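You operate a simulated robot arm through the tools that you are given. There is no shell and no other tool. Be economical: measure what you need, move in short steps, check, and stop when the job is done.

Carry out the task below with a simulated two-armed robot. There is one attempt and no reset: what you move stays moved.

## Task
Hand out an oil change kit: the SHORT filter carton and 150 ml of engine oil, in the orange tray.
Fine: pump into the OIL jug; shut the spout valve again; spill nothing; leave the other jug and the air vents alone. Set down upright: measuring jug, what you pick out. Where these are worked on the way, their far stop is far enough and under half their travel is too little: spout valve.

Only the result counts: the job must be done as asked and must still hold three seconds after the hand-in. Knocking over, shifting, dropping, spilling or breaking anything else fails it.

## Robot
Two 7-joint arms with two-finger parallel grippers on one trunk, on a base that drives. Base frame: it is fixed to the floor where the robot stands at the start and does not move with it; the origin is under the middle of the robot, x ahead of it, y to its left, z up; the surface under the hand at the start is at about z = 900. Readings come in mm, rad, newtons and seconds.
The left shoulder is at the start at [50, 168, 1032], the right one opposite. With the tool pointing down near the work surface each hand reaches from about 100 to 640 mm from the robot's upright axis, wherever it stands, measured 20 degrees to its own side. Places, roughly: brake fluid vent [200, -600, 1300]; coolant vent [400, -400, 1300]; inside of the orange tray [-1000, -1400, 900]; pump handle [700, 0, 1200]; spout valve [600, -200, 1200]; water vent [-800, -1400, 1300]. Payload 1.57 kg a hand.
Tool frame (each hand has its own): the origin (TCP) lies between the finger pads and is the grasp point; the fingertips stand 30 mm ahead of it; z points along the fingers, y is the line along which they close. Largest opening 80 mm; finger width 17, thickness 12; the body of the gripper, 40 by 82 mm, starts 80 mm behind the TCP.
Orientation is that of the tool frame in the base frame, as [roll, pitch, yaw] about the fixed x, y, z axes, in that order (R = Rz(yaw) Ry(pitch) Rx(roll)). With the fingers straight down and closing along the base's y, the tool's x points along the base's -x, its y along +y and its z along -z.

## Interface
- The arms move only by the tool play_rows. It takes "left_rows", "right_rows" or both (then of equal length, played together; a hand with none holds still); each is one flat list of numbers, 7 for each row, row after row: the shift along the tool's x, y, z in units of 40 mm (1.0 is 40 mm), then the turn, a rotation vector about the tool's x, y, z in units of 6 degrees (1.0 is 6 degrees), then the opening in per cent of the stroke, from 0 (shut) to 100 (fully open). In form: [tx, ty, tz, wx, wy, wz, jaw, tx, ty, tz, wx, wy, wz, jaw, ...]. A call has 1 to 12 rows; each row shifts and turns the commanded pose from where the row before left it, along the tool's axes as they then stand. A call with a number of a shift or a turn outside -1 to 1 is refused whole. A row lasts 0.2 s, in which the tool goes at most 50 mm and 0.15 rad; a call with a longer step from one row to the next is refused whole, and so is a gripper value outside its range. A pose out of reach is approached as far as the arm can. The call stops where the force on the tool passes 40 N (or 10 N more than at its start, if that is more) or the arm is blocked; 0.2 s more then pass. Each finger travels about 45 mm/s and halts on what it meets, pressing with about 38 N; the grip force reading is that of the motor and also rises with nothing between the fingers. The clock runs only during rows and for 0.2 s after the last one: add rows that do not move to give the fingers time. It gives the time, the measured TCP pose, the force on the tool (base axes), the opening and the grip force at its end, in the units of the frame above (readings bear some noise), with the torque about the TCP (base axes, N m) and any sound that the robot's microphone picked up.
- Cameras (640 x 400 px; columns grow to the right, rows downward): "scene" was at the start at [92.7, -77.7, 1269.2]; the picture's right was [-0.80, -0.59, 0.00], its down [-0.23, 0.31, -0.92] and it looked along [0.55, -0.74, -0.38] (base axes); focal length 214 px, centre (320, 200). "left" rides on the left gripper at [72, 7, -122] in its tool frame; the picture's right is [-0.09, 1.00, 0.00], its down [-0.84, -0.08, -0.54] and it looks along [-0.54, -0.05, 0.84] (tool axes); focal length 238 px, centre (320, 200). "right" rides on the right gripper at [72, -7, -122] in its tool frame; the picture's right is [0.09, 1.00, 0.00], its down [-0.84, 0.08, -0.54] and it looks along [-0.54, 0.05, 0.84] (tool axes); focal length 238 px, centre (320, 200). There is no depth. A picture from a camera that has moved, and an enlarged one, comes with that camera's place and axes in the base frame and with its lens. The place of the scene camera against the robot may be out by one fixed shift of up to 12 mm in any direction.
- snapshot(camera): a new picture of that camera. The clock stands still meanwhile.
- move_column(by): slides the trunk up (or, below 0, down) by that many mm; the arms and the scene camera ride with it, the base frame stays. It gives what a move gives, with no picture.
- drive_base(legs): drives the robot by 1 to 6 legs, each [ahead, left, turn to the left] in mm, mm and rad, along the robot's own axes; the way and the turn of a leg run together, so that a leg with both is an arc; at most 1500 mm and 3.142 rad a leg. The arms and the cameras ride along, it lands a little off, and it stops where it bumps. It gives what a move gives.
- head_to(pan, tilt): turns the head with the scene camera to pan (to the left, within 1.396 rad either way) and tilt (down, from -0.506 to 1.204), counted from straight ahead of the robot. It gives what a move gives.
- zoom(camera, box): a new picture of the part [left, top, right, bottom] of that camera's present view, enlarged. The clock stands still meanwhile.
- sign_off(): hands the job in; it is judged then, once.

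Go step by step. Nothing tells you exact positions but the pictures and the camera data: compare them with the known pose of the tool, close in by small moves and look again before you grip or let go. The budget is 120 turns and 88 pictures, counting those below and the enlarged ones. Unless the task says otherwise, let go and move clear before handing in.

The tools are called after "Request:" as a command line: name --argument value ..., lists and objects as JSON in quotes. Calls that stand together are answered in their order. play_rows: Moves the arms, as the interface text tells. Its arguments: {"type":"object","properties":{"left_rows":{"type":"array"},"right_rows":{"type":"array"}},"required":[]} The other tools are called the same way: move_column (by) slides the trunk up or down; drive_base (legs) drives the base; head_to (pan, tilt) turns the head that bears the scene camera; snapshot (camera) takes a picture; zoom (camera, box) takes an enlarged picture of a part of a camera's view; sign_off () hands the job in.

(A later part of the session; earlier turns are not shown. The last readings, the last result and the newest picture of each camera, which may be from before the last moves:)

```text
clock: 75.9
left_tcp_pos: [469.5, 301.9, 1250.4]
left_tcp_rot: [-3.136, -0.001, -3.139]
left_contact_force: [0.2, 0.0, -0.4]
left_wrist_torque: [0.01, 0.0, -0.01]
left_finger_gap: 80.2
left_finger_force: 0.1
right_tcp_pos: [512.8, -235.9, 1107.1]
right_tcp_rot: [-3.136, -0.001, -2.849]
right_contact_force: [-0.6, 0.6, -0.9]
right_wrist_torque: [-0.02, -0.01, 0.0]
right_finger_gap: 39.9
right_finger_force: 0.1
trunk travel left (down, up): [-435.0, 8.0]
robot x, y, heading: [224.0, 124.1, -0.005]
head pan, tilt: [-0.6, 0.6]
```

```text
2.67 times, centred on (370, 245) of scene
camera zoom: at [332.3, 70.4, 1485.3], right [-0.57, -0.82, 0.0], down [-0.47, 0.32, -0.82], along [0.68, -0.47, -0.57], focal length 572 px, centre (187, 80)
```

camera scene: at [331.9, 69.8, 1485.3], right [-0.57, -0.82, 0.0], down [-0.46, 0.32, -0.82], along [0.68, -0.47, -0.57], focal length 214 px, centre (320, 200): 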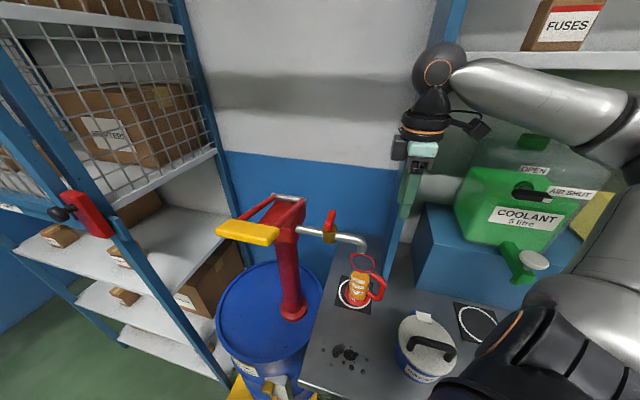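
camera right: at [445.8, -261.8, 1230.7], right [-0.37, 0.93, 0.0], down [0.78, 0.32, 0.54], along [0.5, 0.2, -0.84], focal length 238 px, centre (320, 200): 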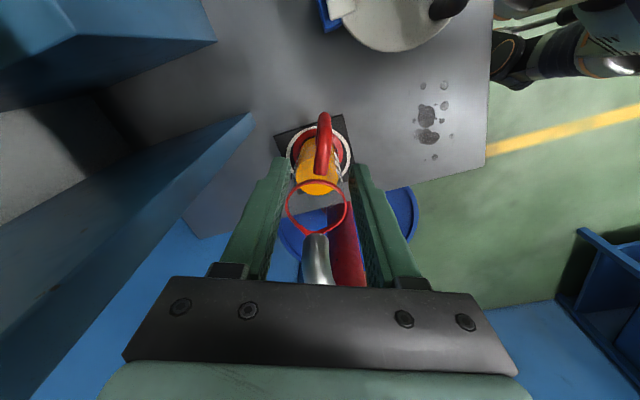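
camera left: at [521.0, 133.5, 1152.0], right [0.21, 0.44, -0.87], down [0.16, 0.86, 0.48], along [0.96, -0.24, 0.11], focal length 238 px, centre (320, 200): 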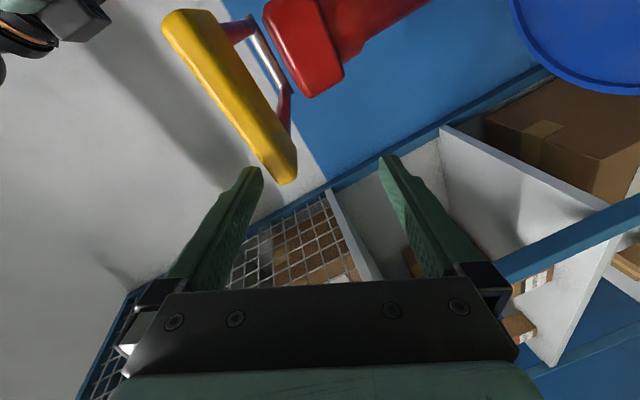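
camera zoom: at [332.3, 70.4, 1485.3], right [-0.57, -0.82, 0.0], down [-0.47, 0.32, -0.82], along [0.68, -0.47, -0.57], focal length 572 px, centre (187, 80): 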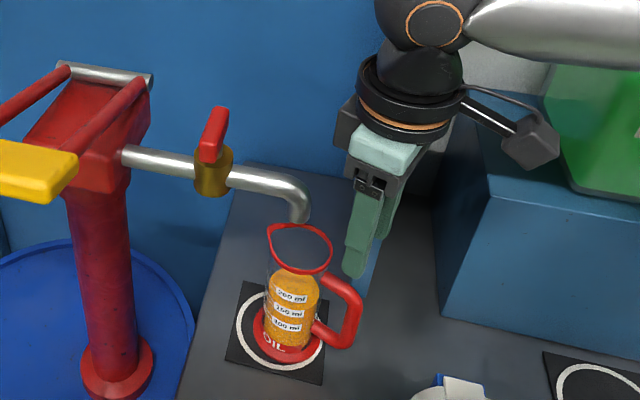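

The handle is well aligned, but the bar looks about 10 mm further out, near (502, -237). I'll shift and lower around it.

Request:
play_rows --right_rows '[0.25, 0, 0, 0, 0, 0, 50, 0, 0, 0.9, 0, 0, 0, 50, 0, 0, 0.9, 0, 0, 0, 50]'

Request:
snapshot --camera "right"

Request:
zoom --camera "scene" --box '[310, 190, 430, 300]'

```text
clock: 76.7
left_tcp_pos: [469.6, 302.4, 1252.1]
left_tcp_rot: [-3.137, 0.002, -3.14]
left_contact_force: [-0.3, 0.2, -0.5]
left_wrist_torque: [-0.01, -0.01, 0.0]
left_finger_gap: 80.2
left_finger_force: 0.1
right_tcp_pos: [502.5, -239.2, 1034.3]
right_tcp_rot: [-3.137, 0.0, -2.851]
right_contact_force: [-0.5, 0.3, -0.6]
right_wrist_torque: [-0.03, 0.04, 0.0]
right_finger_gap: 39.8
right_finger_force: 0.1
trunk travel left (down, up): [-435.0, 8.0]
robot x, y, heading: [218.7, 123.9, -0.005]
head pan, tilt: [-0.6, 0.6]
```

```text
34 pictures are left
camera right: at [436.4, -265.1, 1158.5], right [-0.38, 0.93, -0.01], down [0.78, 0.32, 0.54], along [0.5, 0.2, -0.84], focal length 238 px, centre (320, 200)
```

right: 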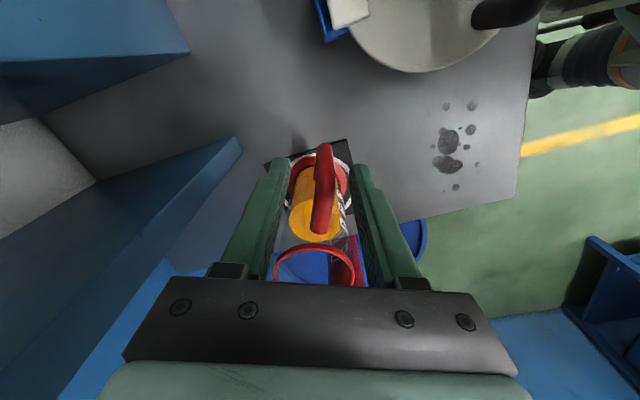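

```text
3.64 times, centred on (370, 245) of scene
camera zoom: at [332.2, 70.3, 1485.3], right [-0.57, -0.82, 0.0], down [-0.47, 0.32, -0.82], along [0.68, -0.47, -0.57], focal length 780 px, centre (138, 36)
```

zoom: 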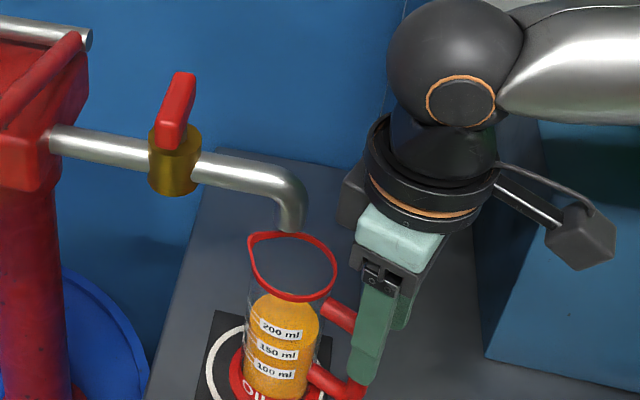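

The handle is between the fingers. I'll lower another 30 mm and grip.

Request:
play_rows --right_rows '[0, 0, 0.75, 0, 0, 0, 50, 0, 0, 0, 0, 0, 0, 30, 0, 0, 0, 0, 0, 0, 0, 0, 0, 0, 0, 0, 0, 0, 0, 0, 0, 0, 0, 0, 0]'

Request:
zoom --camera "scene" --box '[310, 200, 430, 310]'

```text
clock: 77.9
left_tcp_pos: [469.3, 302.9, 1250.6]
left_tcp_rot: [-3.136, 0.0, -3.14]
left_contact_force: [0.2, -0.4, 0.4]
left_wrist_torque: [0.03, 0.03, -0.01]
left_finger_gap: 80.0
left_finger_force: 0.1
right_tcp_pos: [502.9, -238.5, 1004.9]
right_tcp_rot: [-3.138, -0.003, -2.849]
right_contact_force: [-0.5, 0.4, 0.4]
right_wrist_torque: [0.15, 0.12, 0.05]
right_finger_gap: 13.5
right_finger_force: 30.2
trunk travel left (down, up): [-435.0, 8.0]
robot x, y, heading: [220.2, 123.0, 0.001]
head pan, tilt: [-0.6, 0.6]
```

```text
3.64 times, centred on (370, 255) of scene
camera zoom: at [332.2, 70.7, 1485.3], right [-0.57, -0.82, 0.0], down [-0.47, 0.32, -0.83], along [0.68, -0.47, -0.56], focal length 780 px, centre (138, 0)
```

zoom: 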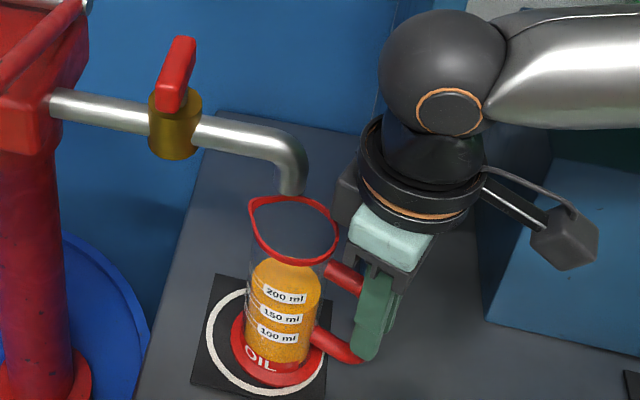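

Gripped at 13.5 mm. I'll lift 12 mm gently and check for tilt.

Request:
play_rows --right_rows '[0, 0, -0.1, 0, 0, 0, 0, 0, 0, -0.1, 0, 0, 0, 0, 0, 0, -0.1, 0, 0, 0, 0, 0, 0, 0, 0, 0, 0, 0]'

Request:
zoom --camera "scene" --box '[310, 200, 430, 310]'

```text
clock: 78.9
left_tcp_pos: [469.7, 302.6, 1250.4]
left_tcp_rot: [-3.136, 0.0, -3.139]
left_contact_force: [0.3, -0.6, -0.4]
left_wrist_torque: [0.0, -0.03, 0.01]
left_finger_gap: 79.9
left_finger_force: 0.0
right_tcp_pos: [503.4, -238.6, 1017.8]
right_tcp_rot: [-3.135, -0.004, -2.849]
right_contact_force: [-0.3, 0.9, -2.5]
right_wrist_torque: [-0.01, 0.13, 0.0]
right_finger_gap: 13.3
right_finger_force: 30.4
trunk travel left (down, up): [-435.0, 8.0]
robot x, y, heading: [222.1, 120.0, -0.004]
head pan, tilt: [-0.6, 0.6]
```

```text
3.64 times, centred on (370, 255) of scene
camera zoom: at [332.4, 70.4, 1485.3], right [-0.57, -0.82, 0.0], down [-0.47, 0.32, -0.82], along [0.68, -0.47, -0.57], focal length 780 px, centre (138, 0)
```

zoom: 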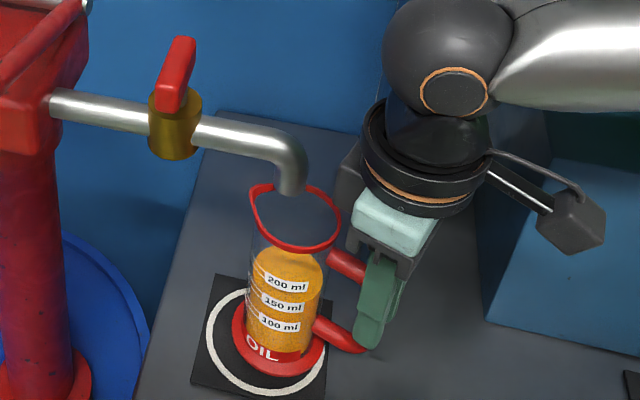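

The jug hangs upright at about 2.5 N. I'll slide it out from under the spout toward the front with smooth small steps.

Request:
play_rows --right_rows '[0.08, 0.18, 0, 0, 0, 0, 0, 0.14, 0.32, 0, 0, 0, 0, 0, 0.2, 0.457, 0, 0, 0, 0, 0, 0.2, 0.457, 0, 0, 0, 0, 0, 0.2, 0.457, 0, 0, 0, 0, 0, 0.2, 0.457, 0, 0, 0, 0, 0, 0.2, 0.457, 0, 0, 0, 0, 0, 0.14, 0.32, 0, 0, 0, 0, 0, 0.08, 0.18, 0, 0, 0, 0, 0, 0, 0, -0.2, 0, 0, 0, 0, 0, 0, -0.4, 0, 0, 0, 0, 0, 0, -0.2, 0, 0, 0, 0]'

Request:
snapshot --camera "scene"

Request:
zoom --camera "scene" --box '[270, 190, 430, 330]'

```text
clock: 81.5
left_tcp_pos: [457.2, 317.9, 1250.1]
left_tcp_rot: [-3.123, 0.014, 3.141]
left_contact_force: [-0.3, -0.9, 0.2]
left_wrist_torque: [0.01, 0.04, 0.01]
left_finger_gap: 79.7
left_finger_force: 0.1
right_tcp_pos: [470.8, -137.7, 1038.1]
right_tcp_rot: [-3.122, -0.002, -2.85]
right_contact_force: [-1.0, -0.9, -2.4]
right_wrist_torque: [-0.04, 0.1, -0.02]
right_finger_gap: 13.5
right_finger_force: 29.6
right hand out of reach, approached as far as the arm can: row 4, 5, 6, 7, 8, 9, 11
trunk travel left (down, up): [-435.0, 8.0]
robot x, y, heading: [221.0, 123.6, -0.008]
head pan, tilt: [-0.6, 0.6]
heard: click
```

```text
30 pictures are left
camera scene: at [315.9, 90.8, 1486.1], right [-0.57, -0.82, 0.01], down [-0.45, 0.31, -0.84], along [0.69, -0.48, -0.55], focal length 214 px, centre (320, 200)
```

scene: 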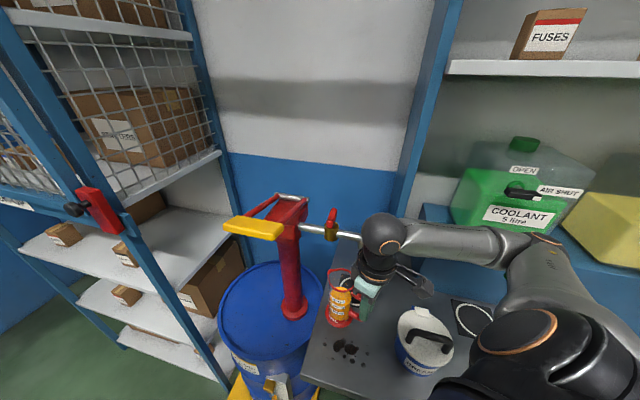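

```text
2.86 times, centred on (350, 260) of scene
camera zoom: at [315.9, 90.8, 1486.1], right [-0.57, -0.82, 0.01], down [-0.45, 0.31, -0.84], along [0.69, -0.48, -0.55], focal length 613 px, centre (234, 29)
```

zoom: 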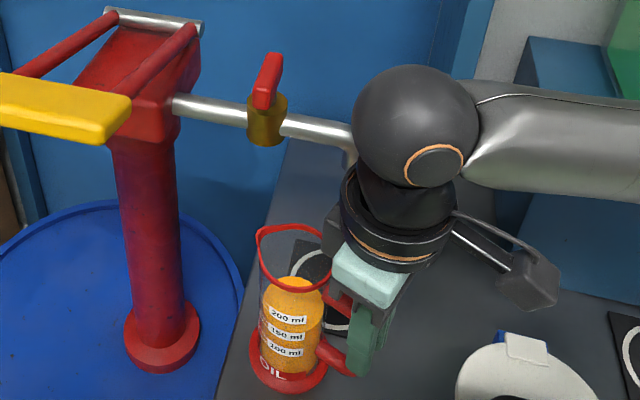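

I heard a click and the base shifted slightly. The folded right elbow is probably leaning on something near the coolant tap. I'll drive straight back from the bench to relieve it and then inspect.

Request:
drive_base --legs '[[-52, 61, 0]]'

Request:
head_to --pan -1.0 --tilt 0.5

Request:
snapshot --camera "scene"

```text
clock: 82.7
left_tcp_pos: [418.2, 361.9, 1250.3]
left_tcp_rot: [-3.137, 0.0, -3.141]
left_contact_force: [0.9, -0.5, -0.5]
left_wrist_torque: [-0.02, 0.03, 0.0]
left_finger_gap: 80.0
left_finger_force: 0.0
right_tcp_pos: [431.1, -91.6, 1032.8]
right_tcp_rot: [-3.139, -0.005, -2.849]
right_contact_force: [0.0, 0.8, -2.9]
right_wrist_torque: [-0.01, 0.1, 0.01]
right_finger_gap: 13.3
right_finger_force: 29.8
trunk travel left (down, up): [-435.0, 8.0]
robot x, y, heading: [166.9, 181.9, -0.006]
head pan, tilt: [-0.6, 0.6]
```

```text
clock: 83.6
left_tcp_pos: [418.0, 361.5, 1250.2]
left_tcp_rot: [-3.135, 0.0, -3.139]
left_contact_force: [-0.1, 0.5, 0.7]
left_wrist_torque: [0.0, 0.01, 0.03]
left_finger_gap: 79.9
left_finger_force: 0.1
right_tcp_pos: [431.5, -90.6, 1033.1]
right_tcp_rot: [-3.137, -0.005, -2.85]
right_contact_force: [-0.6, 0.6, -1.6]
right_wrist_torque: [-0.03, 0.08, -0.01]
right_finger_gap: 13.3
right_finger_force: 30.0
trunk travel left (down, up): [-435.0, 8.0]
robot x, y, heading: [170.5, 183.1, -0.003]
head pan, tilt: [-1.0, 0.499]
```

```text
28 pictures are left
camera scene: at [256.7, 103.9, 1494.4], right [-0.84, -0.54, 0.0], down [-0.26, 0.4, -0.88], along [0.47, -0.74, -0.48], focal length 214 px, centre (320, 200)
```

scene: 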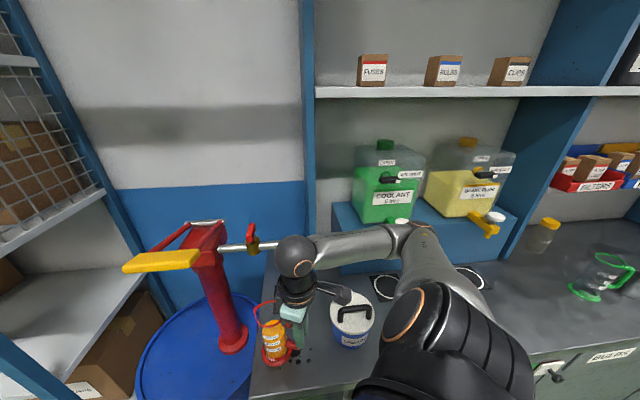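

The base is level again. I'll zoom in once to check the taps, vents and bench items.

Request:
zoom --camera "scene" --box '[300, 130, 540, 330]'

```text
2.00 times, centred on (420, 230) of scene
camera zoom: at [256.7, 103.9, 1494.4], right [-0.84, -0.54, 0.0], down [-0.26, 0.4, -0.88], along [0.47, -0.74, -0.48], focal length 429 px, centre (120, 140)
```

zoom: 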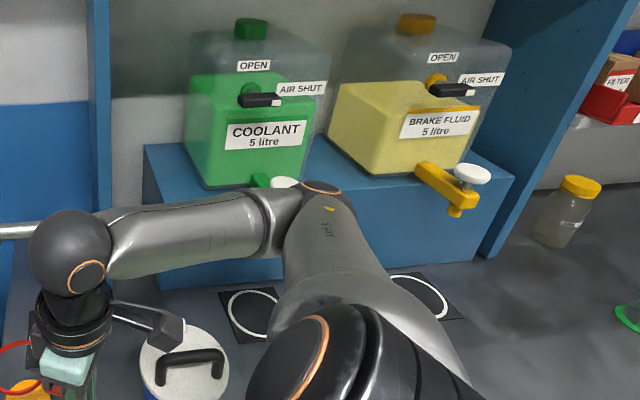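

Nothing looks disturbed. Next I'll back well away from the bench, turn to face it squarely (heading ≈ -0.86), and look toward the tray before driving along.

Request:
drive_base --legs '[[-150, 175, 0], [0, 0, -0.863]]'

Request:
head_to --pan -1.1 --tilt 0.45

Request:
snapshot --camera "scene"

```text
clock: 88.0
left_tcp_pos: [316.3, 288.0, 1251.1]
left_tcp_rot: [-3.136, 0.0, 2.286]
left_contact_force: [0.3, 0.7, -0.1]
left_wrist_torque: [-0.03, 0.02, 0.03]
left_finger_gap: 80.2
left_finger_force: 0.0
right_tcp_pos: [-17.2, -18.0, 1033.6]
right_tcp_rot: [-3.138, -0.006, 2.575]
right_contact_force: [0.0, 0.1, -1.6]
right_wrist_torque: [0.06, 0.09, -0.03]
right_finger_gap: 13.4
right_finger_force: 29.9
trunk travel left (down, up): [-435.0, 8.0]
robot x, y, heading: [22.2, 359.8, -0.861]
head pan, tilt: [-1.0, 0.499]
```

```text
clock: 88.6
left_tcp_pos: [315.7, 288.4, 1253.1]
left_tcp_rot: [-3.136, -0.001, 2.284]
left_contact_force: [-0.5, -0.7, 0.1]
left_wrist_torque: [0.03, -0.01, -0.04]
left_finger_gap: 79.8
left_finger_force: 0.1
right_tcp_pos: [-18.6, -17.3, 1033.2]
right_tcp_rot: [-3.139, -0.005, 2.577]
right_contact_force: [0.6, -1.5, -2.7]
right_wrist_torque: [0.06, 0.11, 0.0]
right_finger_gap: 13.3
right_finger_force: 29.9
trunk travel left (down, up): [-435.0, 8.0]
robot x, y, heading: [20.0, 362.6, -0.861]
head pan, tilt: [-1.1, 0.45]
```

```text
26 pictures are left
camera scene: at [7.8, 241.6, 1498.8], right [-0.92, 0.38, 0.0], down [0.17, 0.4, -0.9], along [-0.34, -0.83, -0.44], focal length 214 px, centre (320, 200)
```

scene: 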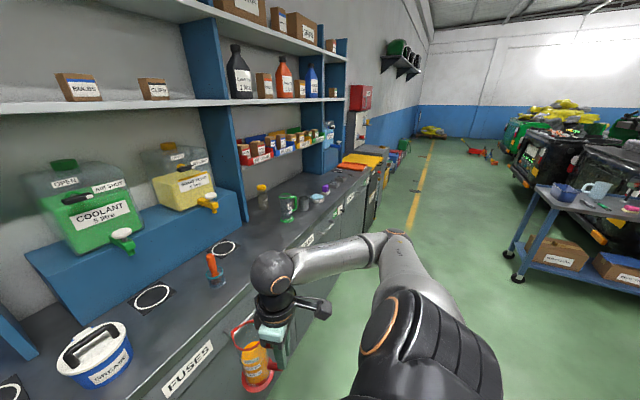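

The orange tray is visible on the bench further along, and the floor path is clear. I'll drive sideways along the bench.

Request:
drive_base --legs '[[0, -1400, 0], [0, -300, 0]]'

Request:
head_to --pan -0.3 --tilt 0.7

Request:
snapshot --camera "scene"

```text
clock: 103.8
left_tcp_pos: [-957.7, -818.8, 1251.3]
left_tcp_rot: [-3.135, 0.0, 2.299]
left_contact_force: [0.9, -0.4, 0.2]
left_wrist_torque: [0.0, 0.01, 0.0]
left_finger_gap: 80.3
left_finger_force: 0.0
right_tcp_pos: [-1285.9, -1130.3, 1033.5]
right_tcp_rot: [-3.137, -0.006, 2.593]
right_contact_force: [-0.1, -0.9, -2.7]
right_wrist_torque: [0.05, 0.07, 0.04]
right_finger_gap: 13.2
right_finger_force: 30.5
trunk travel left (down, up): [-435.0, 8.0]
robot x, y, heading: [-1256.6, -749.6, -0.847]
head pan, tilt: [-1.1, 0.45]
```

```text
clock: 105.0
left_tcp_pos: [-958.2, -818.5, 1251.1]
left_tcp_rot: [-3.136, 0.0, 2.301]
left_contact_force: [0.5, -0.1, 0.4]
left_wrist_torque: [-0.02, 0.0, 0.02]
left_finger_gap: 79.8
left_finger_force: 0.1
right_tcp_pos: [-1286.0, -1129.1, 1033.3]
right_tcp_rot: [-3.139, -0.006, 2.591]
right_contact_force: [0.2, -0.2, -2.1]
right_wrist_torque: [0.05, 0.1, 0.01]
right_finger_gap: 13.5
right_finger_force: 30.6
trunk travel left (down, up): [-435.0, 8.0]
robot x, y, heading: [-1256.6, -754.1, -0.849]
head pan, tilt: [-0.3, 0.7]
```

```text
25 pictures are left
camera scene: at [-1195.4, -862.4, 1476.7], right [-0.91, -0.41, 0.0], down [-0.27, 0.59, -0.77], along [0.31, -0.7, -0.64], focal length 214 px, centre (320, 200)
```

scene: 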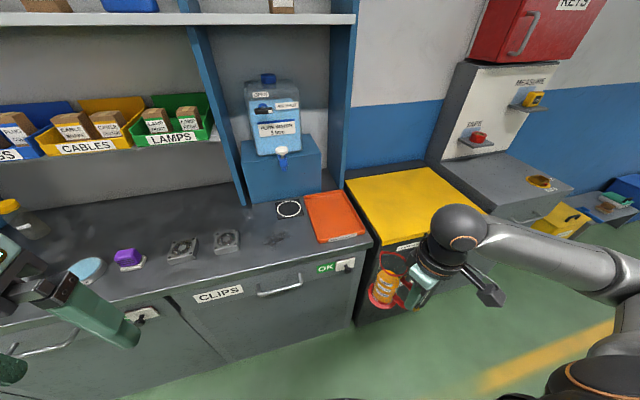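

The tray centre is at about (-1000, -1440), and the jug is still upright. I'll extend and lift the jug gently before driving up to the bench.

Request:
play_rows --right_rows '[-0.15, -0.046, 0, 0, 0, 0, 0, -0.3, -0.09, 0, 0, 0, 0, 0, -0.382, -0.118, -0.08, 0, 0, 0, 0, -0.382, -0.118, -0.15, 0, 0, 0, 0, -0.382, -0.118, -0.2, 0, 0, 0, 0, -0.382, -0.118, -0.2, 0, 0, 0, 0, -0.382, -0.118, -0.2, 0, 0, 0, 0, -0.382, -0.118, -0.15, 0, 0, 0, 0, -0.3, -0.09, -0.08, 0, 0, 0, 0, -0.15, -0.046, 0, 0, 0, 0, 0]'

Request:
drive_base --legs '[[230, -48, 0]]'

Request:
snapshot --camera "scene"

Request:
snapshot --camera "right"

```text
clock: 107.2
left_tcp_pos: [-956.3, -819.3, 1250.3]
left_tcp_rot: [-3.136, 0.0, 2.299]
left_contact_force: [0.2, 0.3, 0.0]
left_wrist_torque: [0.01, 0.0, 0.0]
left_finger_gap: 80.0
left_finger_force: 0.2
right_tcp_pos: [-1197.1, -1231.0, 1077.4]
right_tcp_rot: [-3.139, -0.005, 2.59]
right_contact_force: [-0.2, -0.7, -1.7]
right_wrist_torque: [0.09, 0.13, 0.03]
right_finger_gap: 13.4
right_finger_force: 30.0
trunk travel left (down, up): [-435.0, 8.0]
robot x, y, heading: [-1256.1, -755.8, -0.848]
head pan, tilt: [-0.3, 0.7]
```

```text
clock: 108.9
left_tcp_pos: [-839.0, -1024.7, 1250.1]
left_tcp_rot: [-3.137, -0.001, 2.299]
left_contact_force: [-0.2, 0.0, -1.2]
left_wrist_torque: [0.02, 0.01, 0.03]
left_finger_gap: 80.2
left_finger_force: 0.0
right_tcp_pos: [-1080.2, -1434.5, 1075.8]
right_tcp_rot: [-3.138, -0.006, 2.589]
right_contact_force: [0.0, 0.1, -2.6]
right_wrist_torque: [0.09, 0.12, -0.01]
right_finger_gap: 13.4
right_finger_force: 30.2
trunk travel left (down, up): [-435.0, 8.0]
robot x, y, heading: [-1137.2, -957.1, -0.849]
head pan, tilt: [-0.3, 0.7]
```

```text
24 pictures are left
camera scene: at [-1078.0, -1067.4, 1476.6], right [-0.91, -0.41, 0.0], down [-0.27, 0.59, -0.76], along [0.31, -0.7, -0.64], focal length 214 px, centre (320, 200)
```

scene: 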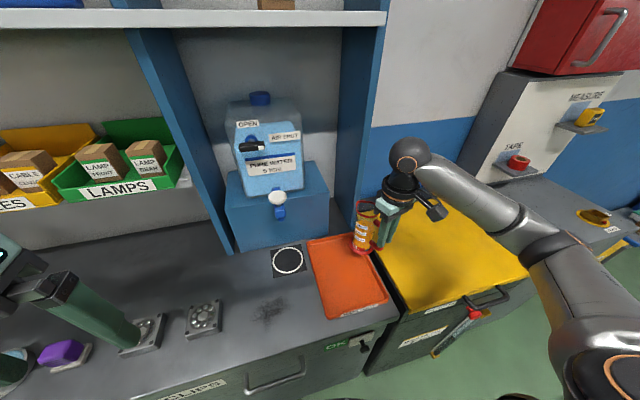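

```text
23 pictures are left
camera right: at [-1144.9, -1402.8, 1199.1], right [0.44, 0.9, 0.0], down [0.76, -0.37, 0.54], along [0.48, -0.24, -0.84], focal length 238 px, centre (320, 200)
```

right: 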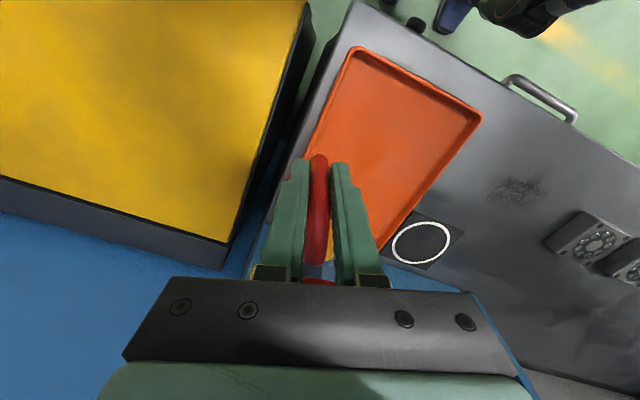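

From the wrist view the tray centre is at about (-993, -1402), 170 wide by 228 deep. The jug sits a bit too far right and back, so I'll shift it about 33 mm and lower it to just above the tray floor.

Request:
play_rows --right_rows '[0.05, 0.25, 0, 0, 0, 0, 0, 0.05, 0.35, 0, 0, 0, 0, 0, 0.05, 0.22, 0, 0, 0, 0, 0, 0, 0, 0.2, 0, 0, 0, 0, 0, 0, 0.35, 0, 0, 0, 0, 0, 0, 0.35, 0, 0, 0, 0, 0, 0, 0.2, 0, 0, 0, 0, 0, 0, 0.1, 0, 0, 0, 0]'

Request:
zoom --camera "scene" --box '[280, 180, 440, 330]'

```text
clock: 110.7
left_tcp_pos: [-840.0, -1022.5, 1252.1]
left_tcp_rot: [-3.136, 0.0, 2.298]
left_contact_force: [0.1, -0.2, 0.2]
left_wrist_torque: [0.0, -0.01, 0.01]
left_finger_gap: 79.8
left_finger_force: 0.0
right_tcp_pos: [-1068.5, -1402.7, 1027.1]
right_tcp_rot: [-3.137, -0.005, 2.591]
right_contact_force: [-0.1, -0.5, -1.6]
right_wrist_torque: [0.06, 0.11, -0.01]
right_finger_gap: 13.4
right_finger_force: 30.2
trunk travel left (down, up): [-435.0, 8.0]
robot x, y, heading: [-1131.5, -954.6, -0.845]
head pan, tilt: [-0.3, 0.7]
```

```text
2.67 times, centred on (360, 255) of scene
camera zoom: at [-1078.4, -1066.7, 1476.7], right [-0.91, -0.41, 0.0], down [-0.27, 0.59, -0.76], along [0.31, -0.7, -0.64], focal length 572 px, centre (213, 53)
```

zoom: 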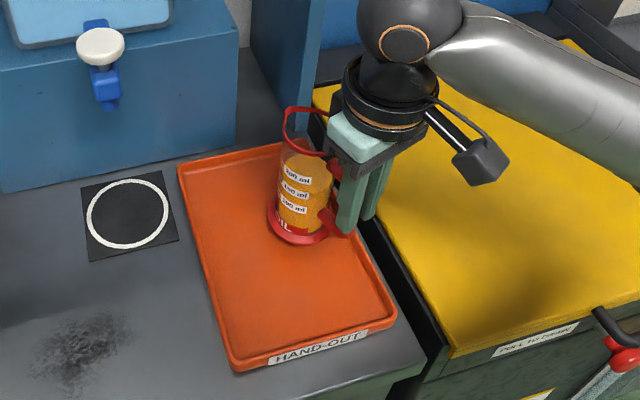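

The jug is inside the tray with a little margin. I'll nudge it 10 mm left and lower to contact.

Request:
play_rows --right_rows '[0, 0.25, 0, 0, 0, 0, 0, 0, 0, 0.12, 0, 0, 0, 0, 0, 0, 0.12, 0, 0, 0, 0, 0, 0, 0.12, 0, 0, 0, 0]'

```text
clock: 111.7
left_tcp_pos: [-840.5, -1022.9, 1250.8]
left_tcp_rot: [-3.137, -0.001, 2.3]
left_contact_force: [0.4, -0.4, -0.6]
left_wrist_torque: [-0.02, 0.0, 0.02]
left_finger_gap: 79.8
left_finger_force: 0.1
right_tcp_pos: [-1063.8, -1394.0, 1012.5]
right_tcp_rot: [-3.137, -0.005, 2.59]
right_contact_force: [-0.4, -0.3, -1.9]
right_wrist_torque: [0.09, 0.1, 0.03]
right_finger_gap: 13.3
right_finger_force: 30.2
trunk travel left (down, up): [-435.0, 8.0]
robot x, y, heading: [-1136.7, -956.4, -0.846]
head pan, tilt: [-0.3, 0.7]
```

Request:
play_rows --right_rows '[0, 0, 0.05, 0, 0, 0, 0, 0, 0, 0.05, 0, 0, 0, 0, 0, 0, 0, 0, 0, 0, 0]'

```text
clock: 112.5
left_tcp_pos: [-839.9, -1022.4, 1250.5]
left_tcp_rot: [-3.136, 0.002, 2.297]
left_contact_force: [0.0, 0.0, -0.1]
left_wrist_torque: [0.0, 0.03, 0.0]
left_finger_gap: 80.0
left_finger_force: 0.1
right_tcp_pos: [-1065.0, -1395.1, 1008.8]
right_tcp_rot: [-3.137, -0.004, 2.591]
right_contact_force: [0.0, 0.5, -2.3]
right_wrist_torque: [0.07, 0.14, -0.01]
right_finger_gap: 13.5
right_finger_force: 30.3
trunk travel left (down, up): [-435.0, 8.0]
robot x, y, heading: [-1136.4, -958.5, -0.847]
head pan, tilt: [-0.3, 0.7]
```

Request:
play_rows --right_rows '[0, 0, 0.05, 0, 0, 0, 0, 0, 0, 0.05, 0, 0, 0, 0, 0, 0, 0, 0, 0, 0, 0]'

```text
clock: 113.3
left_tcp_pos: [-841.3, -1021.9, 1252.1]
left_tcp_rot: [-3.136, 0.002, 2.3]
left_contact_force: [-0.5, -0.1, 0.1]
left_wrist_torque: [-0.03, -0.01, 0.0]
left_finger_gap: 80.0
left_finger_force: 0.1
right_tcp_pos: [-1064.1, -1395.9, 1007.3]
right_tcp_rot: [-3.136, 0.0, 2.592]
right_contact_force: [-7.3, 1.0, 18.8]
right_wrist_torque: [-0.28, -0.76, -0.07]
right_finger_gap: 13.3
right_finger_force: 30.1
trunk travel left (down, up): [-435.0, 8.0]
robot x, y, heading: [-1134.3, -958.1, -0.844]
head pan, tilt: [-0.3, 0.7]
```

It's on the tray floor. I'll ease off the pressure, open the fingers and rise straight up.

Request:
play_rows --right_rows '[0, 0, -0.06, 0, 0, 0, 0, 0, 0, 0, 0, 0, 0, 20, 0, 0, 0, 0, 0, 0, 45, 0, 0, 0, 0, 0, 0, 45, 0, 0, -0.4, 0, 0, 0, 45, 0, 0, -0.8, 0, 0, 0, 45, 0, 0, -0.9, 0, 0, 0, 45, 0, 0, -0.9, 0, 0, 0, 45, 0, 0, -0.9, 0, 0, 0, 45]'

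Request:
zoom --camera "scene" --box '[280, 200, 440, 350]'

```text
clock: 115.3
left_tcp_pos: [-839.8, -1023.7, 1251.9]
left_tcp_rot: [-3.136, 0.0, 2.298]
left_contact_force: [-0.3, 0.4, -0.1]
left_wrist_torque: [0.01, 0.0, 0.0]
left_finger_gap: 80.1
left_finger_force: 0.0
right_tcp_pos: [-1064.2, -1394.0, 1163.6]
right_tcp_rot: [-3.137, -0.005, 2.59]
right_contact_force: [-0.3, 0.2, 1.1]
right_wrist_torque: [-0.02, 0.0, 0.0]
right_finger_gap: 35.7
right_finger_force: 0.0
trunk travel left (down, up): [-435.0, 8.0]
robot x, y, heading: [-1136.7, -955.3, -0.846]
head pan, tilt: [-0.3, 0.7]
```

```text
2.67 times, centred on (360, 275) of scene
camera zoom: at [-1078.5, -1066.1, 1476.7], right [-0.91, -0.41, 0.0], down [-0.26, 0.59, -0.77], along [0.31, -0.7, -0.64], focal length 572 px, centre (213, 0)
```

zoom: 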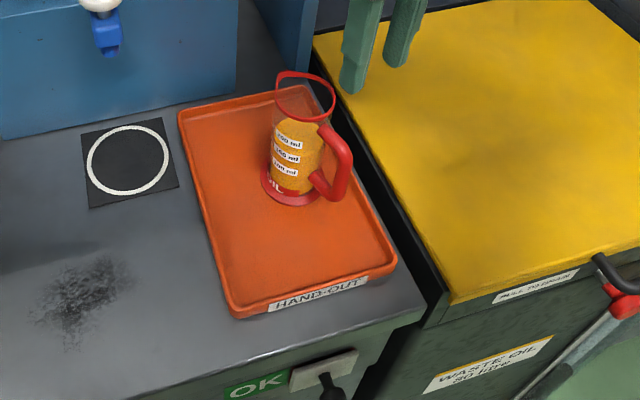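

The jug stands upright in the tray with 150 ml. Now for the filters, whose bin I place near (-109, -792, 1235): I'll back off, drive left along the bench and look.

Request:
drive_base --legs '[[-150, 0, 0], [0, 985, -0.015]]'

Request:
head_to --pan -0.1 --tilt 0.3

Request:
snapshot --camera "scene"

```text
clock: 125.2
left_tcp_pos: [-196.1, -271.1, 1251.1]
left_tcp_rot: [-3.137, 0.002, 2.28]
left_contact_force: [0.4, -0.3, -0.6]
left_wrist_torque: [-0.01, -0.02, 0.01]
left_finger_gap: 80.0
left_finger_force: 0.0
right_tcp_pos: [-426.8, -638.0, 1164.0]
right_tcp_rot: [-3.138, -0.005, 2.571]
right_contact_force: [-0.2, -0.3, -0.4]
right_wrist_torque: [0.0, -0.02, -0.01]
right_finger_gap: 35.9
right_finger_force: 0.0
trunk travel left (down, up): [-435.0, 8.0]
robot x, y, heading: [-494.6, -200.1, -0.865]
head pan, tilt: [-0.3, 0.7]
```

```text
clock: 126.1
left_tcp_pos: [-196.9, -271.3, 1250.3]
left_tcp_rot: [-3.137, -0.001, 2.278]
left_contact_force: [0.0, 0.0, -0.7]
left_wrist_torque: [-0.01, 0.01, 0.0]
left_finger_gap: 79.6
left_finger_force: 0.0
right_tcp_pos: [-428.8, -638.9, 1163.6]
right_tcp_rot: [-3.139, -0.004, 2.572]
right_contact_force: [0.5, -0.3, 0.9]
right_wrist_torque: [-0.01, 0.03, -0.02]
right_finger_gap: 36.1
right_finger_force: 0.0
trunk travel left (down, up): [-435.0, 8.0]
robot x, y, heading: [-491.9, -200.3, -0.865]
head pan, tilt: [-0.099, 0.3]
```

```text
20 pictures are left
camera scene: at [-417.1, -309.1, 1512.7], right [-0.82, -0.57, 0.0], down [-0.17, 0.24, -0.96], along [0.54, -0.79, -0.3], focal length 214 px, centre (320, 200)
```

scene: 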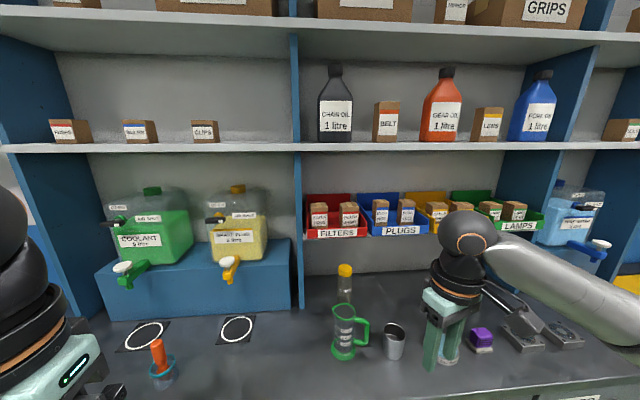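

Request:
zoom --camera "scene" --box '[295, 180, 385, 245]'

```text
6.15 times, centred on (340, 212) of scene
camera zoom: at [-417.1, -309.1, 1512.7], right [-0.82, -0.57, 0.0], down [-0.17, 0.24, -0.96], along [0.54, -0.79, -0.3], focal length 1320 px, centre (197, 123)
```

zoom: 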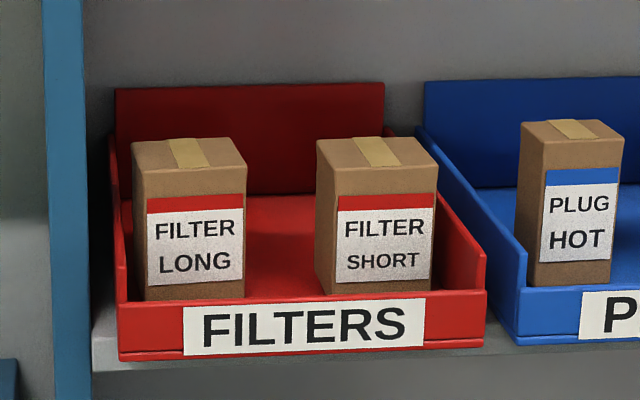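

The SHORT carton is the right one in the FILTERS bin, at about (-161, -842), top z≈1305, 47 mm wide, directly ahead of the right shoulder. There's a shelf above it, so I'll go in horizontally and first lift and square the right tool.

Request:
play_rows --right_rows '[0, 0, 0, 0, 0, 0.94, 76, 0, 0, 0, 0, 0, 0.94, 76, 0, 0, 0, 0, 0, 0.94, 76, -0.41, 0.42, -0.62, 0, 0, 0, 76, -0.41, 0.42, -0.62, 0, 0, 0, 76, -0.41, 0.42, -0.62, 0, 0, 0, 76, -0.41, 0.42, -0.62, 0, 0, 0, 76]'

Request:
play_rows --right_rows '[0, 0, 0, 0, -1, 0, 76, 0, 0, 0, 0, -1, 0, 76, 0, 0, 0, 0, -1, 0, 76, 0, 0, 0, 0, -1, 0, 76, 0, 0, 0, 0, -1, 0, 76, 0, 0, 0, 0, -1, 0, 76, -0.342, 0, 0.09, 0, -1, 0, 76, -0.331, 0, 0.126, 0, -1, 0, 76, -0.316, 0, 0.159, 0, -1, 0, 76, -0.298, 0, 0.192, 0, -1, 0, 76, -0.276, 0, 0.222, 0, -1, 0, 76, -0.251, 0, 0.25, 0, -1, 0, 76]'

```text
clock: 127.7
left_tcp_pos: [-196.5, -270.9, 1250.2]
left_tcp_rot: [-3.134, 0.0, 2.279]
left_contact_force: [0.0, 1.2, -0.5]
left_wrist_torque: [-0.01, -0.01, -0.03]
left_finger_gap: 79.9
left_finger_force: 0.1
right_tcp_pos: [-334.6, -645.3, 1262.6]
right_tcp_rot: [-3.135, -0.003, 2.275]
right_contact_force: [0.7, 0.0, 1.6]
right_wrist_torque: [0.01, -0.01, 0.0]
right_finger_gap: 60.5
right_finger_force: 0.2
trunk travel left (down, up): [-435.0, 8.0]
robot x, y, heading: [-494.3, -200.9, -0.869]
head pan, tilt: [-0.099, 0.3]
```

```text
clock: 130.3
left_tcp_pos: [-197.2, -272.1, 1249.8]
left_tcp_rot: [-3.136, -0.001, 2.278]
left_contact_force: [-1.0, -0.2, 1.4]
left_wrist_torque: [0.03, 0.02, 0.0]
left_finger_gap: 80.1
left_finger_force: 0.1
right_tcp_pos: [-281.8, -706.6, 1294.5]
right_tcp_rot: [-3.126, 1.254, 2.289]
right_contact_force: [0.5, 0.5, 0.8]
right_wrist_torque: [-0.01, -0.01, -0.01]
right_finger_gap: 60.7
right_finger_force: 0.1
trunk travel left (down, up): [-435.0, 8.0]
robot x, y, heading: [-492.7, -198.0, -0.869]
head pan, tilt: [-0.099, 0.3]
```

It's rotating smoothly. I'll finish the last 18° and look with the wrist camera.

Request:
play_rows --right_rows '[-0.224, 0, 0.274, 0, -1, 0, 76, -0.194, 0, 0.296, 0, -1, 0, 76, -0.162, 0, 0.315, 0, -1, 0, 76]'

Request:
snapshot --camera "right"

Request:
snapshot --camera "scene"

```text
clock: 131.1
left_tcp_pos: [-197.8, -271.9, 1251.2]
left_tcp_rot: [-3.135, 0.001, 2.279]
left_contact_force: [0.1, 0.4, 0.2]
left_wrist_torque: [-0.01, 0.02, -0.02]
left_finger_gap: 80.0
left_finger_force: 0.2
right_tcp_pos: [-256.5, -736.0, 1307.9]
right_tcp_rot: [-1.949, 1.566, -2.815]
right_contact_force: [0.3, -0.2, -0.5]
right_wrist_torque: [0.01, -0.03, 0.01]
right_finger_gap: 60.8
right_finger_force: 0.1
trunk travel left (down, up): [-435.0, 8.0]
robot x, y, heading: [-489.8, -196.9, -0.866]
head pan, tilt: [-0.099, 0.3]
```

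```text
18 pictures are left
camera right: at [-342.0, -647.7, 1237.8], right [0.76, 0.64, -0.1], down [-0.29, 0.47, 0.84], along [0.58, -0.61, 0.54], focal length 238 px, centre (320, 200)
```

right: 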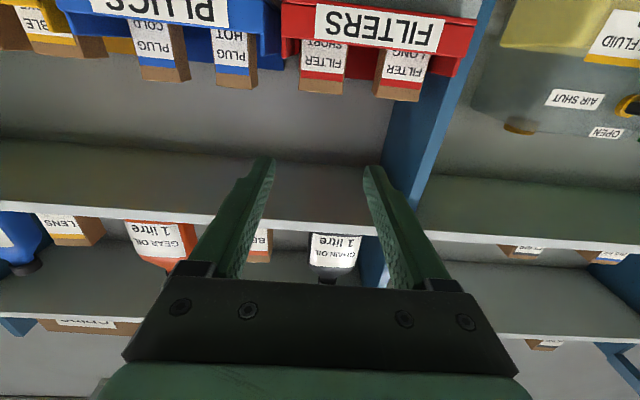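

```text
17 pictures are left
camera scene: at [-416.9, -309.4, 1512.8], right [-0.82, -0.57, 0.0], down [-0.17, 0.24, -0.96], along [0.54, -0.79, -0.3], focal length 214 px, centre (320, 200)
```

scene: 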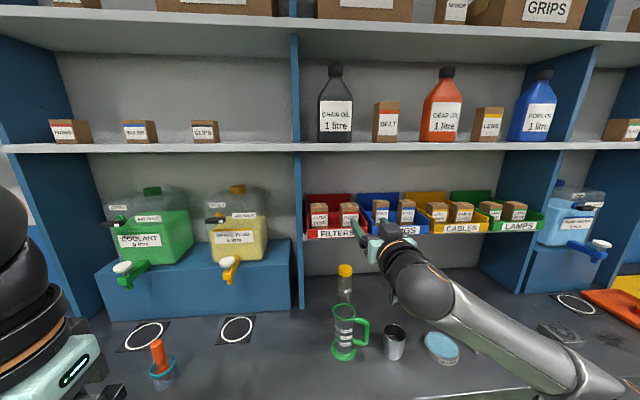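

Combining both views, the SHORT carton's front is at n≈596, its top at z≈1277, and it is nearly centred on the tool. I'll lower 52 mm, shift 6 mm right, and drive ahead 150 mm.

Request:
play_rows --right_rows '[0.65, -0.08, 0, 0, 0, 0, 76, 0.65, -0.07, 0, 0, 0, 0, 76]'

Request:
drive_base --legs '[[140, 0, 0]]'

Request:
snapshot --camera "right"

Request:
zoom --camera "scene" --box '[290, 190, 410, 290]'

```text
clock: 131.7
left_tcp_pos: [-195.9, -272.2, 1250.6]
left_tcp_rot: [-3.136, 0.001, 2.279]
left_contact_force: [0.6, -0.2, -0.4]
left_wrist_torque: [-0.01, 0.0, 0.0]
left_finger_gap: 79.9
left_finger_force: 0.1
right_tcp_pos: [-264.0, -739.6, 1254.3]
right_tcp_rot: [-1.974, 1.562, -2.841]
right_contact_force: [0.0, 0.1, 0.0]
right_wrist_torque: [-0.02, 0.05, -0.01]
right_finger_gap: 60.7
right_finger_force: 0.1
trunk travel left (down, up): [-435.0, 8.0]
robot x, y, heading: [-494.5, -199.2, -0.871]
head pan, tilt: [-0.099, 0.3]
```

```text
clock: 133.1
left_tcp_pos: [-112.0, -373.0, 1251.5]
left_tcp_rot: [-3.136, -0.001, 2.277]
left_contact_force: [0.1, -0.1, -0.3]
left_wrist_torque: [-0.01, -0.02, -0.01]
left_finger_gap: 79.8
left_finger_force: 0.1
right_tcp_pos: [-179.9, -835.9, 1255.3]
right_tcp_rot: [-2.472, 1.563, 2.944]
right_contact_force: [0.3, 0.0, 0.8]
right_wrist_torque: [0.01, 0.01, 0.03]
right_finger_gap: 60.8
right_finger_force: 0.1
trunk travel left (down, up): [-435.0, 8.0]
robot x, y, heading: [-409.2, -297.1, -0.87]
head pan, tilt: [-0.099, 0.3]
stopped in leg 1: the force on the tool passed its limit at 92 N (the readings are from after the stop); the commanded pose is now the measured one
```

```text
16 pictures are left
camera right: at [-264.5, -748.4, 1185.3], right [0.76, 0.64, -0.1], down [-0.29, 0.46, 0.84], along [0.59, -0.61, 0.53], focal length 238 px, centre (320, 200)
```

right: 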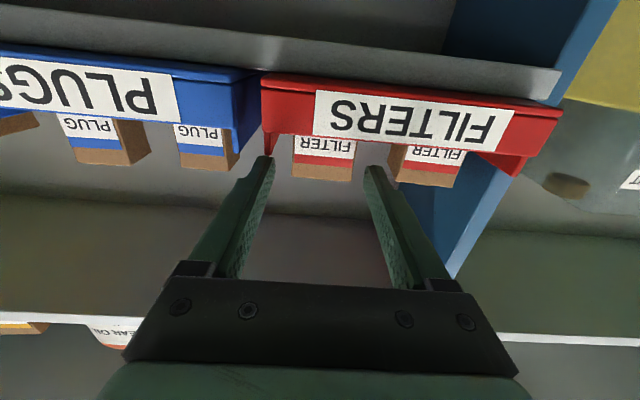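

```text
4.00 times, centred on (350, 240) of scene
camera zoom: at [-332.2, -409.7, 1512.8], right [-0.82, -0.57, 0.0], down [-0.17, 0.24, -0.96], along [0.54, -0.79, -0.3], focal length 858 px, centre (200, 40)
```

zoom: 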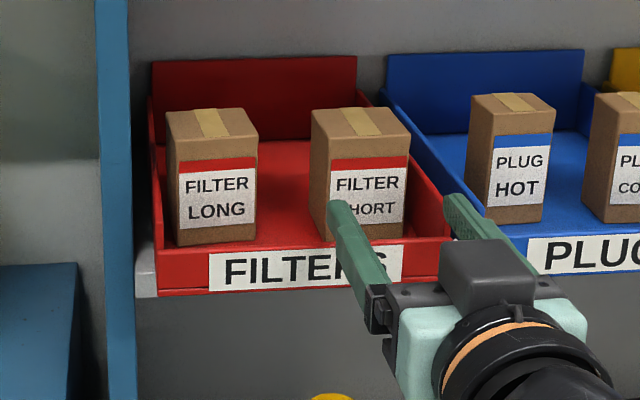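

The right fingertip bumped the bin's front corner because the jaws were too wide. The gap between the carton and the bin wall is about 18 mm, so I'll back off, narrow the opening to 53 mm, centre, and edge in slowly.

Request:
play_rows --right_rows '[0, 0, -0.4, 0, 0, 0, 76, 0, 0.06, 0, 0, 0, 0, 66, 0, 0, 0, 0, 0, 0, 66, 0, 0, 0.35, 0, 0, 0, 66, 0, 0, 0.3, 0, 0, 0, 66]'

Request:
zoom --camera "right" --box '[220, 60, 420, 220]'

```text
clock: 134.4
left_tcp_pos: [-116.1, -368.8, 1250.8]
left_tcp_rot: [-3.137, 0.005, 2.277]
left_contact_force: [0.3, 0.3, 0.3]
left_wrist_torque: [-0.04, 0.01, 0.0]
left_finger_gap: 79.9
left_finger_force: 0.1
right_tcp_pos: [-175.3, -836.3, 1253.9]
right_tcp_rot: [-2.685, 1.561, 2.73]
right_contact_force: [-18.7, 20.9, -0.6]
right_wrist_torque: [0.11, 0.08, -1.1]
right_finger_gap: 54.3
right_finger_force: 0.9
trunk travel left (down, up): [-435.0, 8.0]
robot x, y, heading: [-411.6, -295.8, -0.874]
head pan, tilt: [-0.099, 0.3]
stopped in row 5 (right hand): the force on the tool passed its limit at 48 N (the readings are from after the stop); the commanded pose is now the measured one
```

```text
2.50 times, centred on (320, 140) of right
camera zoom: at [-261.3, -747.3, 1185.1], right [0.76, 0.65, -0.1], down [-0.28, 0.46, 0.84], along [0.59, -0.61, 0.53], focal length 596 px, centre (320, 350)
```

zoom: 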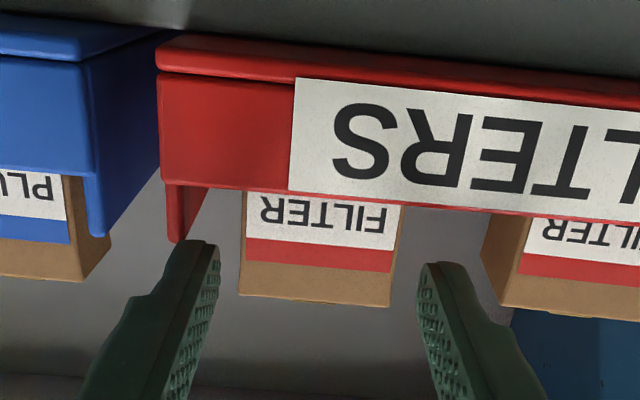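

The finger is still catching the bin wall, whose top is at z≈1252, while the carton stands about 18 mm above it. I'll back off, rise about 15 mm and go in over the wall.

Request:
play_rows --right_rows '[0, 0, -0.4, 0, 0, 0, 66, -0.38, 0, 0, 0, 0, 0, 66, 0, 0, 0.4, 0, 0, 0, 66, 0, 0, 0.4, 0, 0, 0, 66, 0, 0, 0.4, 0, 0, 0, 66]'

Request:
zoom --camera "right" --box '[220, 60, 420, 220]'

```text
clock: 135.6
left_tcp_pos: [-112.7, -372.7, 1250.7]
left_tcp_rot: [-3.136, -0.002, 2.277]
left_contact_force: [-0.3, -0.4, 1.0]
left_wrist_torque: [-0.02, -0.01, -0.01]
left_finger_gap: 80.0
left_finger_force: 0.0
right_tcp_pos: [-150.3, -866.2, 1265.9]
right_tcp_rot: [-2.872, 1.551, 2.546]
right_contact_force: [-0.3, 0.7, 0.8]
right_wrist_torque: [0.0, -0.01, 0.01]
right_finger_gap: 52.7
right_finger_force: 0.0
trunk travel left (down, up): [-435.0, 8.0]
robot x, y, heading: [-407.6, -296.3, -0.869]
head pan, tilt: [-0.099, 0.3]
```

```text
2.50 times, centred on (320, 140) of right
camera zoom: at [-236.3, -776.0, 1196.6], right [0.76, 0.65, -0.1], down [-0.28, 0.46, 0.85], along [0.59, -0.61, 0.53], focal length 596 px, centre (320, 350)
```

zoom: 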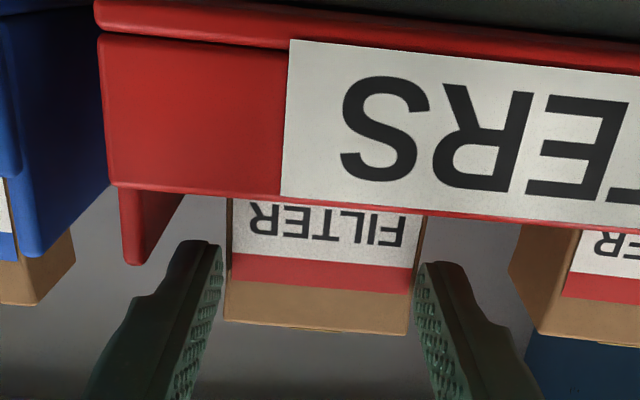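

Clear now, with the fingers straddling the carton above the wall. I'll go 20 mm further and close.

Request:
play_rows --right_rows '[0, 0, 0.3, 0, 0, 0, 66, 0, 0, 0.25, 0, 0, 0, 66, 0, 0, 0, 0, 0, 0, 40, 0, 0, 0, 0, 0, 0, 0, 0, 0, 0, 0, 0, 0, 0]'

Request:
zoom --camera "scene" --box '[290, 190, 410, 290]'

```text
clock: 136.8
left_tcp_pos: [-112.4, -373.8, 1250.9]
left_tcp_rot: [-3.136, -0.001, 2.279]
left_contact_force: [-0.4, -0.8, 0.0]
left_wrist_torque: [-0.03, 0.01, 0.01]
left_finger_gap: 80.0
left_finger_force: 0.1
right_tcp_pos: [-136.7, -881.4, 1266.3]
right_tcp_rot: [-2.895, 1.554, 2.523]
right_contact_force: [0.2, 0.6, 0.3]
right_wrist_torque: [-0.01, 0.0, 0.01]
right_finger_gap: 0.0
right_finger_force: 8.4
trunk travel left (down, up): [-435.0, 8.0]
robot x, y, heading: [-410.1, -298.8, -0.865]
head pan, tilt: [-0.099, 0.3]
```

```text
4.00 times, centred on (350, 240) of scene
camera zoom: at [-332.7, -409.1, 1512.8], right [-0.82, -0.57, 0.0], down [-0.17, 0.24, -0.96], along [0.54, -0.79, -0.3], focal length 858 px, centre (200, 40)
```

zoom: 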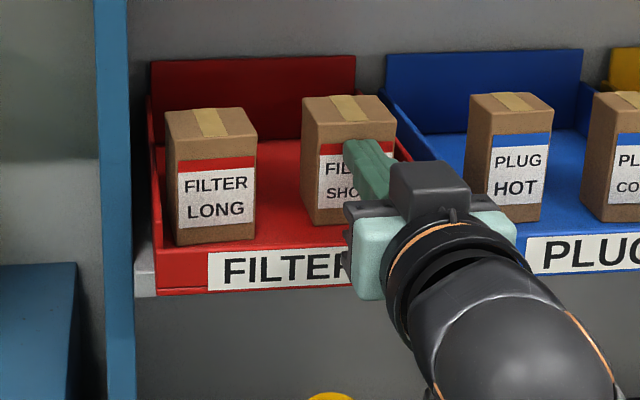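

The carton slid back about 24 mm and 5 mm left because the tips had only reached its front face; it is still upright. I'll retract, open, shift left 5 mm and go in deeper.

Request:
play_rows --right_rows '[0, 0, -0.5, 0, 0, 0, 0, 0, 0, -0.4, 0, 0, 0, 0, -0.05, 0.125, 0, 0, 0, 0, 72, 0, 0, 0, 0, 0, 0, 72, 0, 0, 0, 0, 0, 0, 72, 0, 0, 0, 0, 0, 0, 72, 0, 0, 0.4, 0, 0, 0, 72, 0, 0, 0.4, 0, 0, 0, 72, 0, 0, 0.4, 0, 0, 0, 72]'

Request:
zoom --camera "right" --box '[220, 60, 420, 220]'

```text
clock: 138.8
left_tcp_pos: [-113.4, -372.4, 1250.7]
left_tcp_rot: [-3.135, -0.002, 2.278]
left_contact_force: [-0.3, 0.6, 0.6]
left_wrist_torque: [-0.03, -0.01, 0.01]
left_finger_gap: 79.7
left_finger_force: 0.1
right_tcp_pos: [-124.0, -887.6, 1267.4]
right_tcp_rot: [-2.837, 1.553, 2.582]
right_contact_force: [-1.1, -0.6, 0.7]
right_wrist_torque: [-0.01, 0.01, -0.01]
right_finger_gap: 57.9
right_finger_force: 0.1
trunk travel left (down, up): [-435.0, 8.0]
robot x, y, heading: [-410.3, -298.5, -0.871]
head pan, tilt: [-0.099, 0.3]
```

```text
2.50 times, centred on (320, 140) of right
camera zoom: at [-209.8, -799.2, 1198.3], right [0.76, 0.65, -0.1], down [-0.28, 0.46, 0.84], along [0.59, -0.61, 0.53], focal length 596 px, centre (320, 350)
```

zoom: 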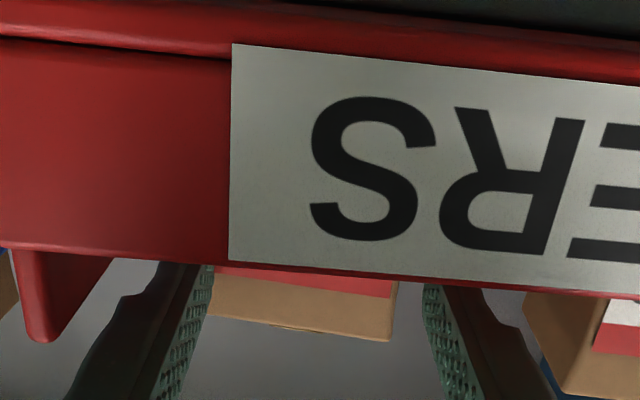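

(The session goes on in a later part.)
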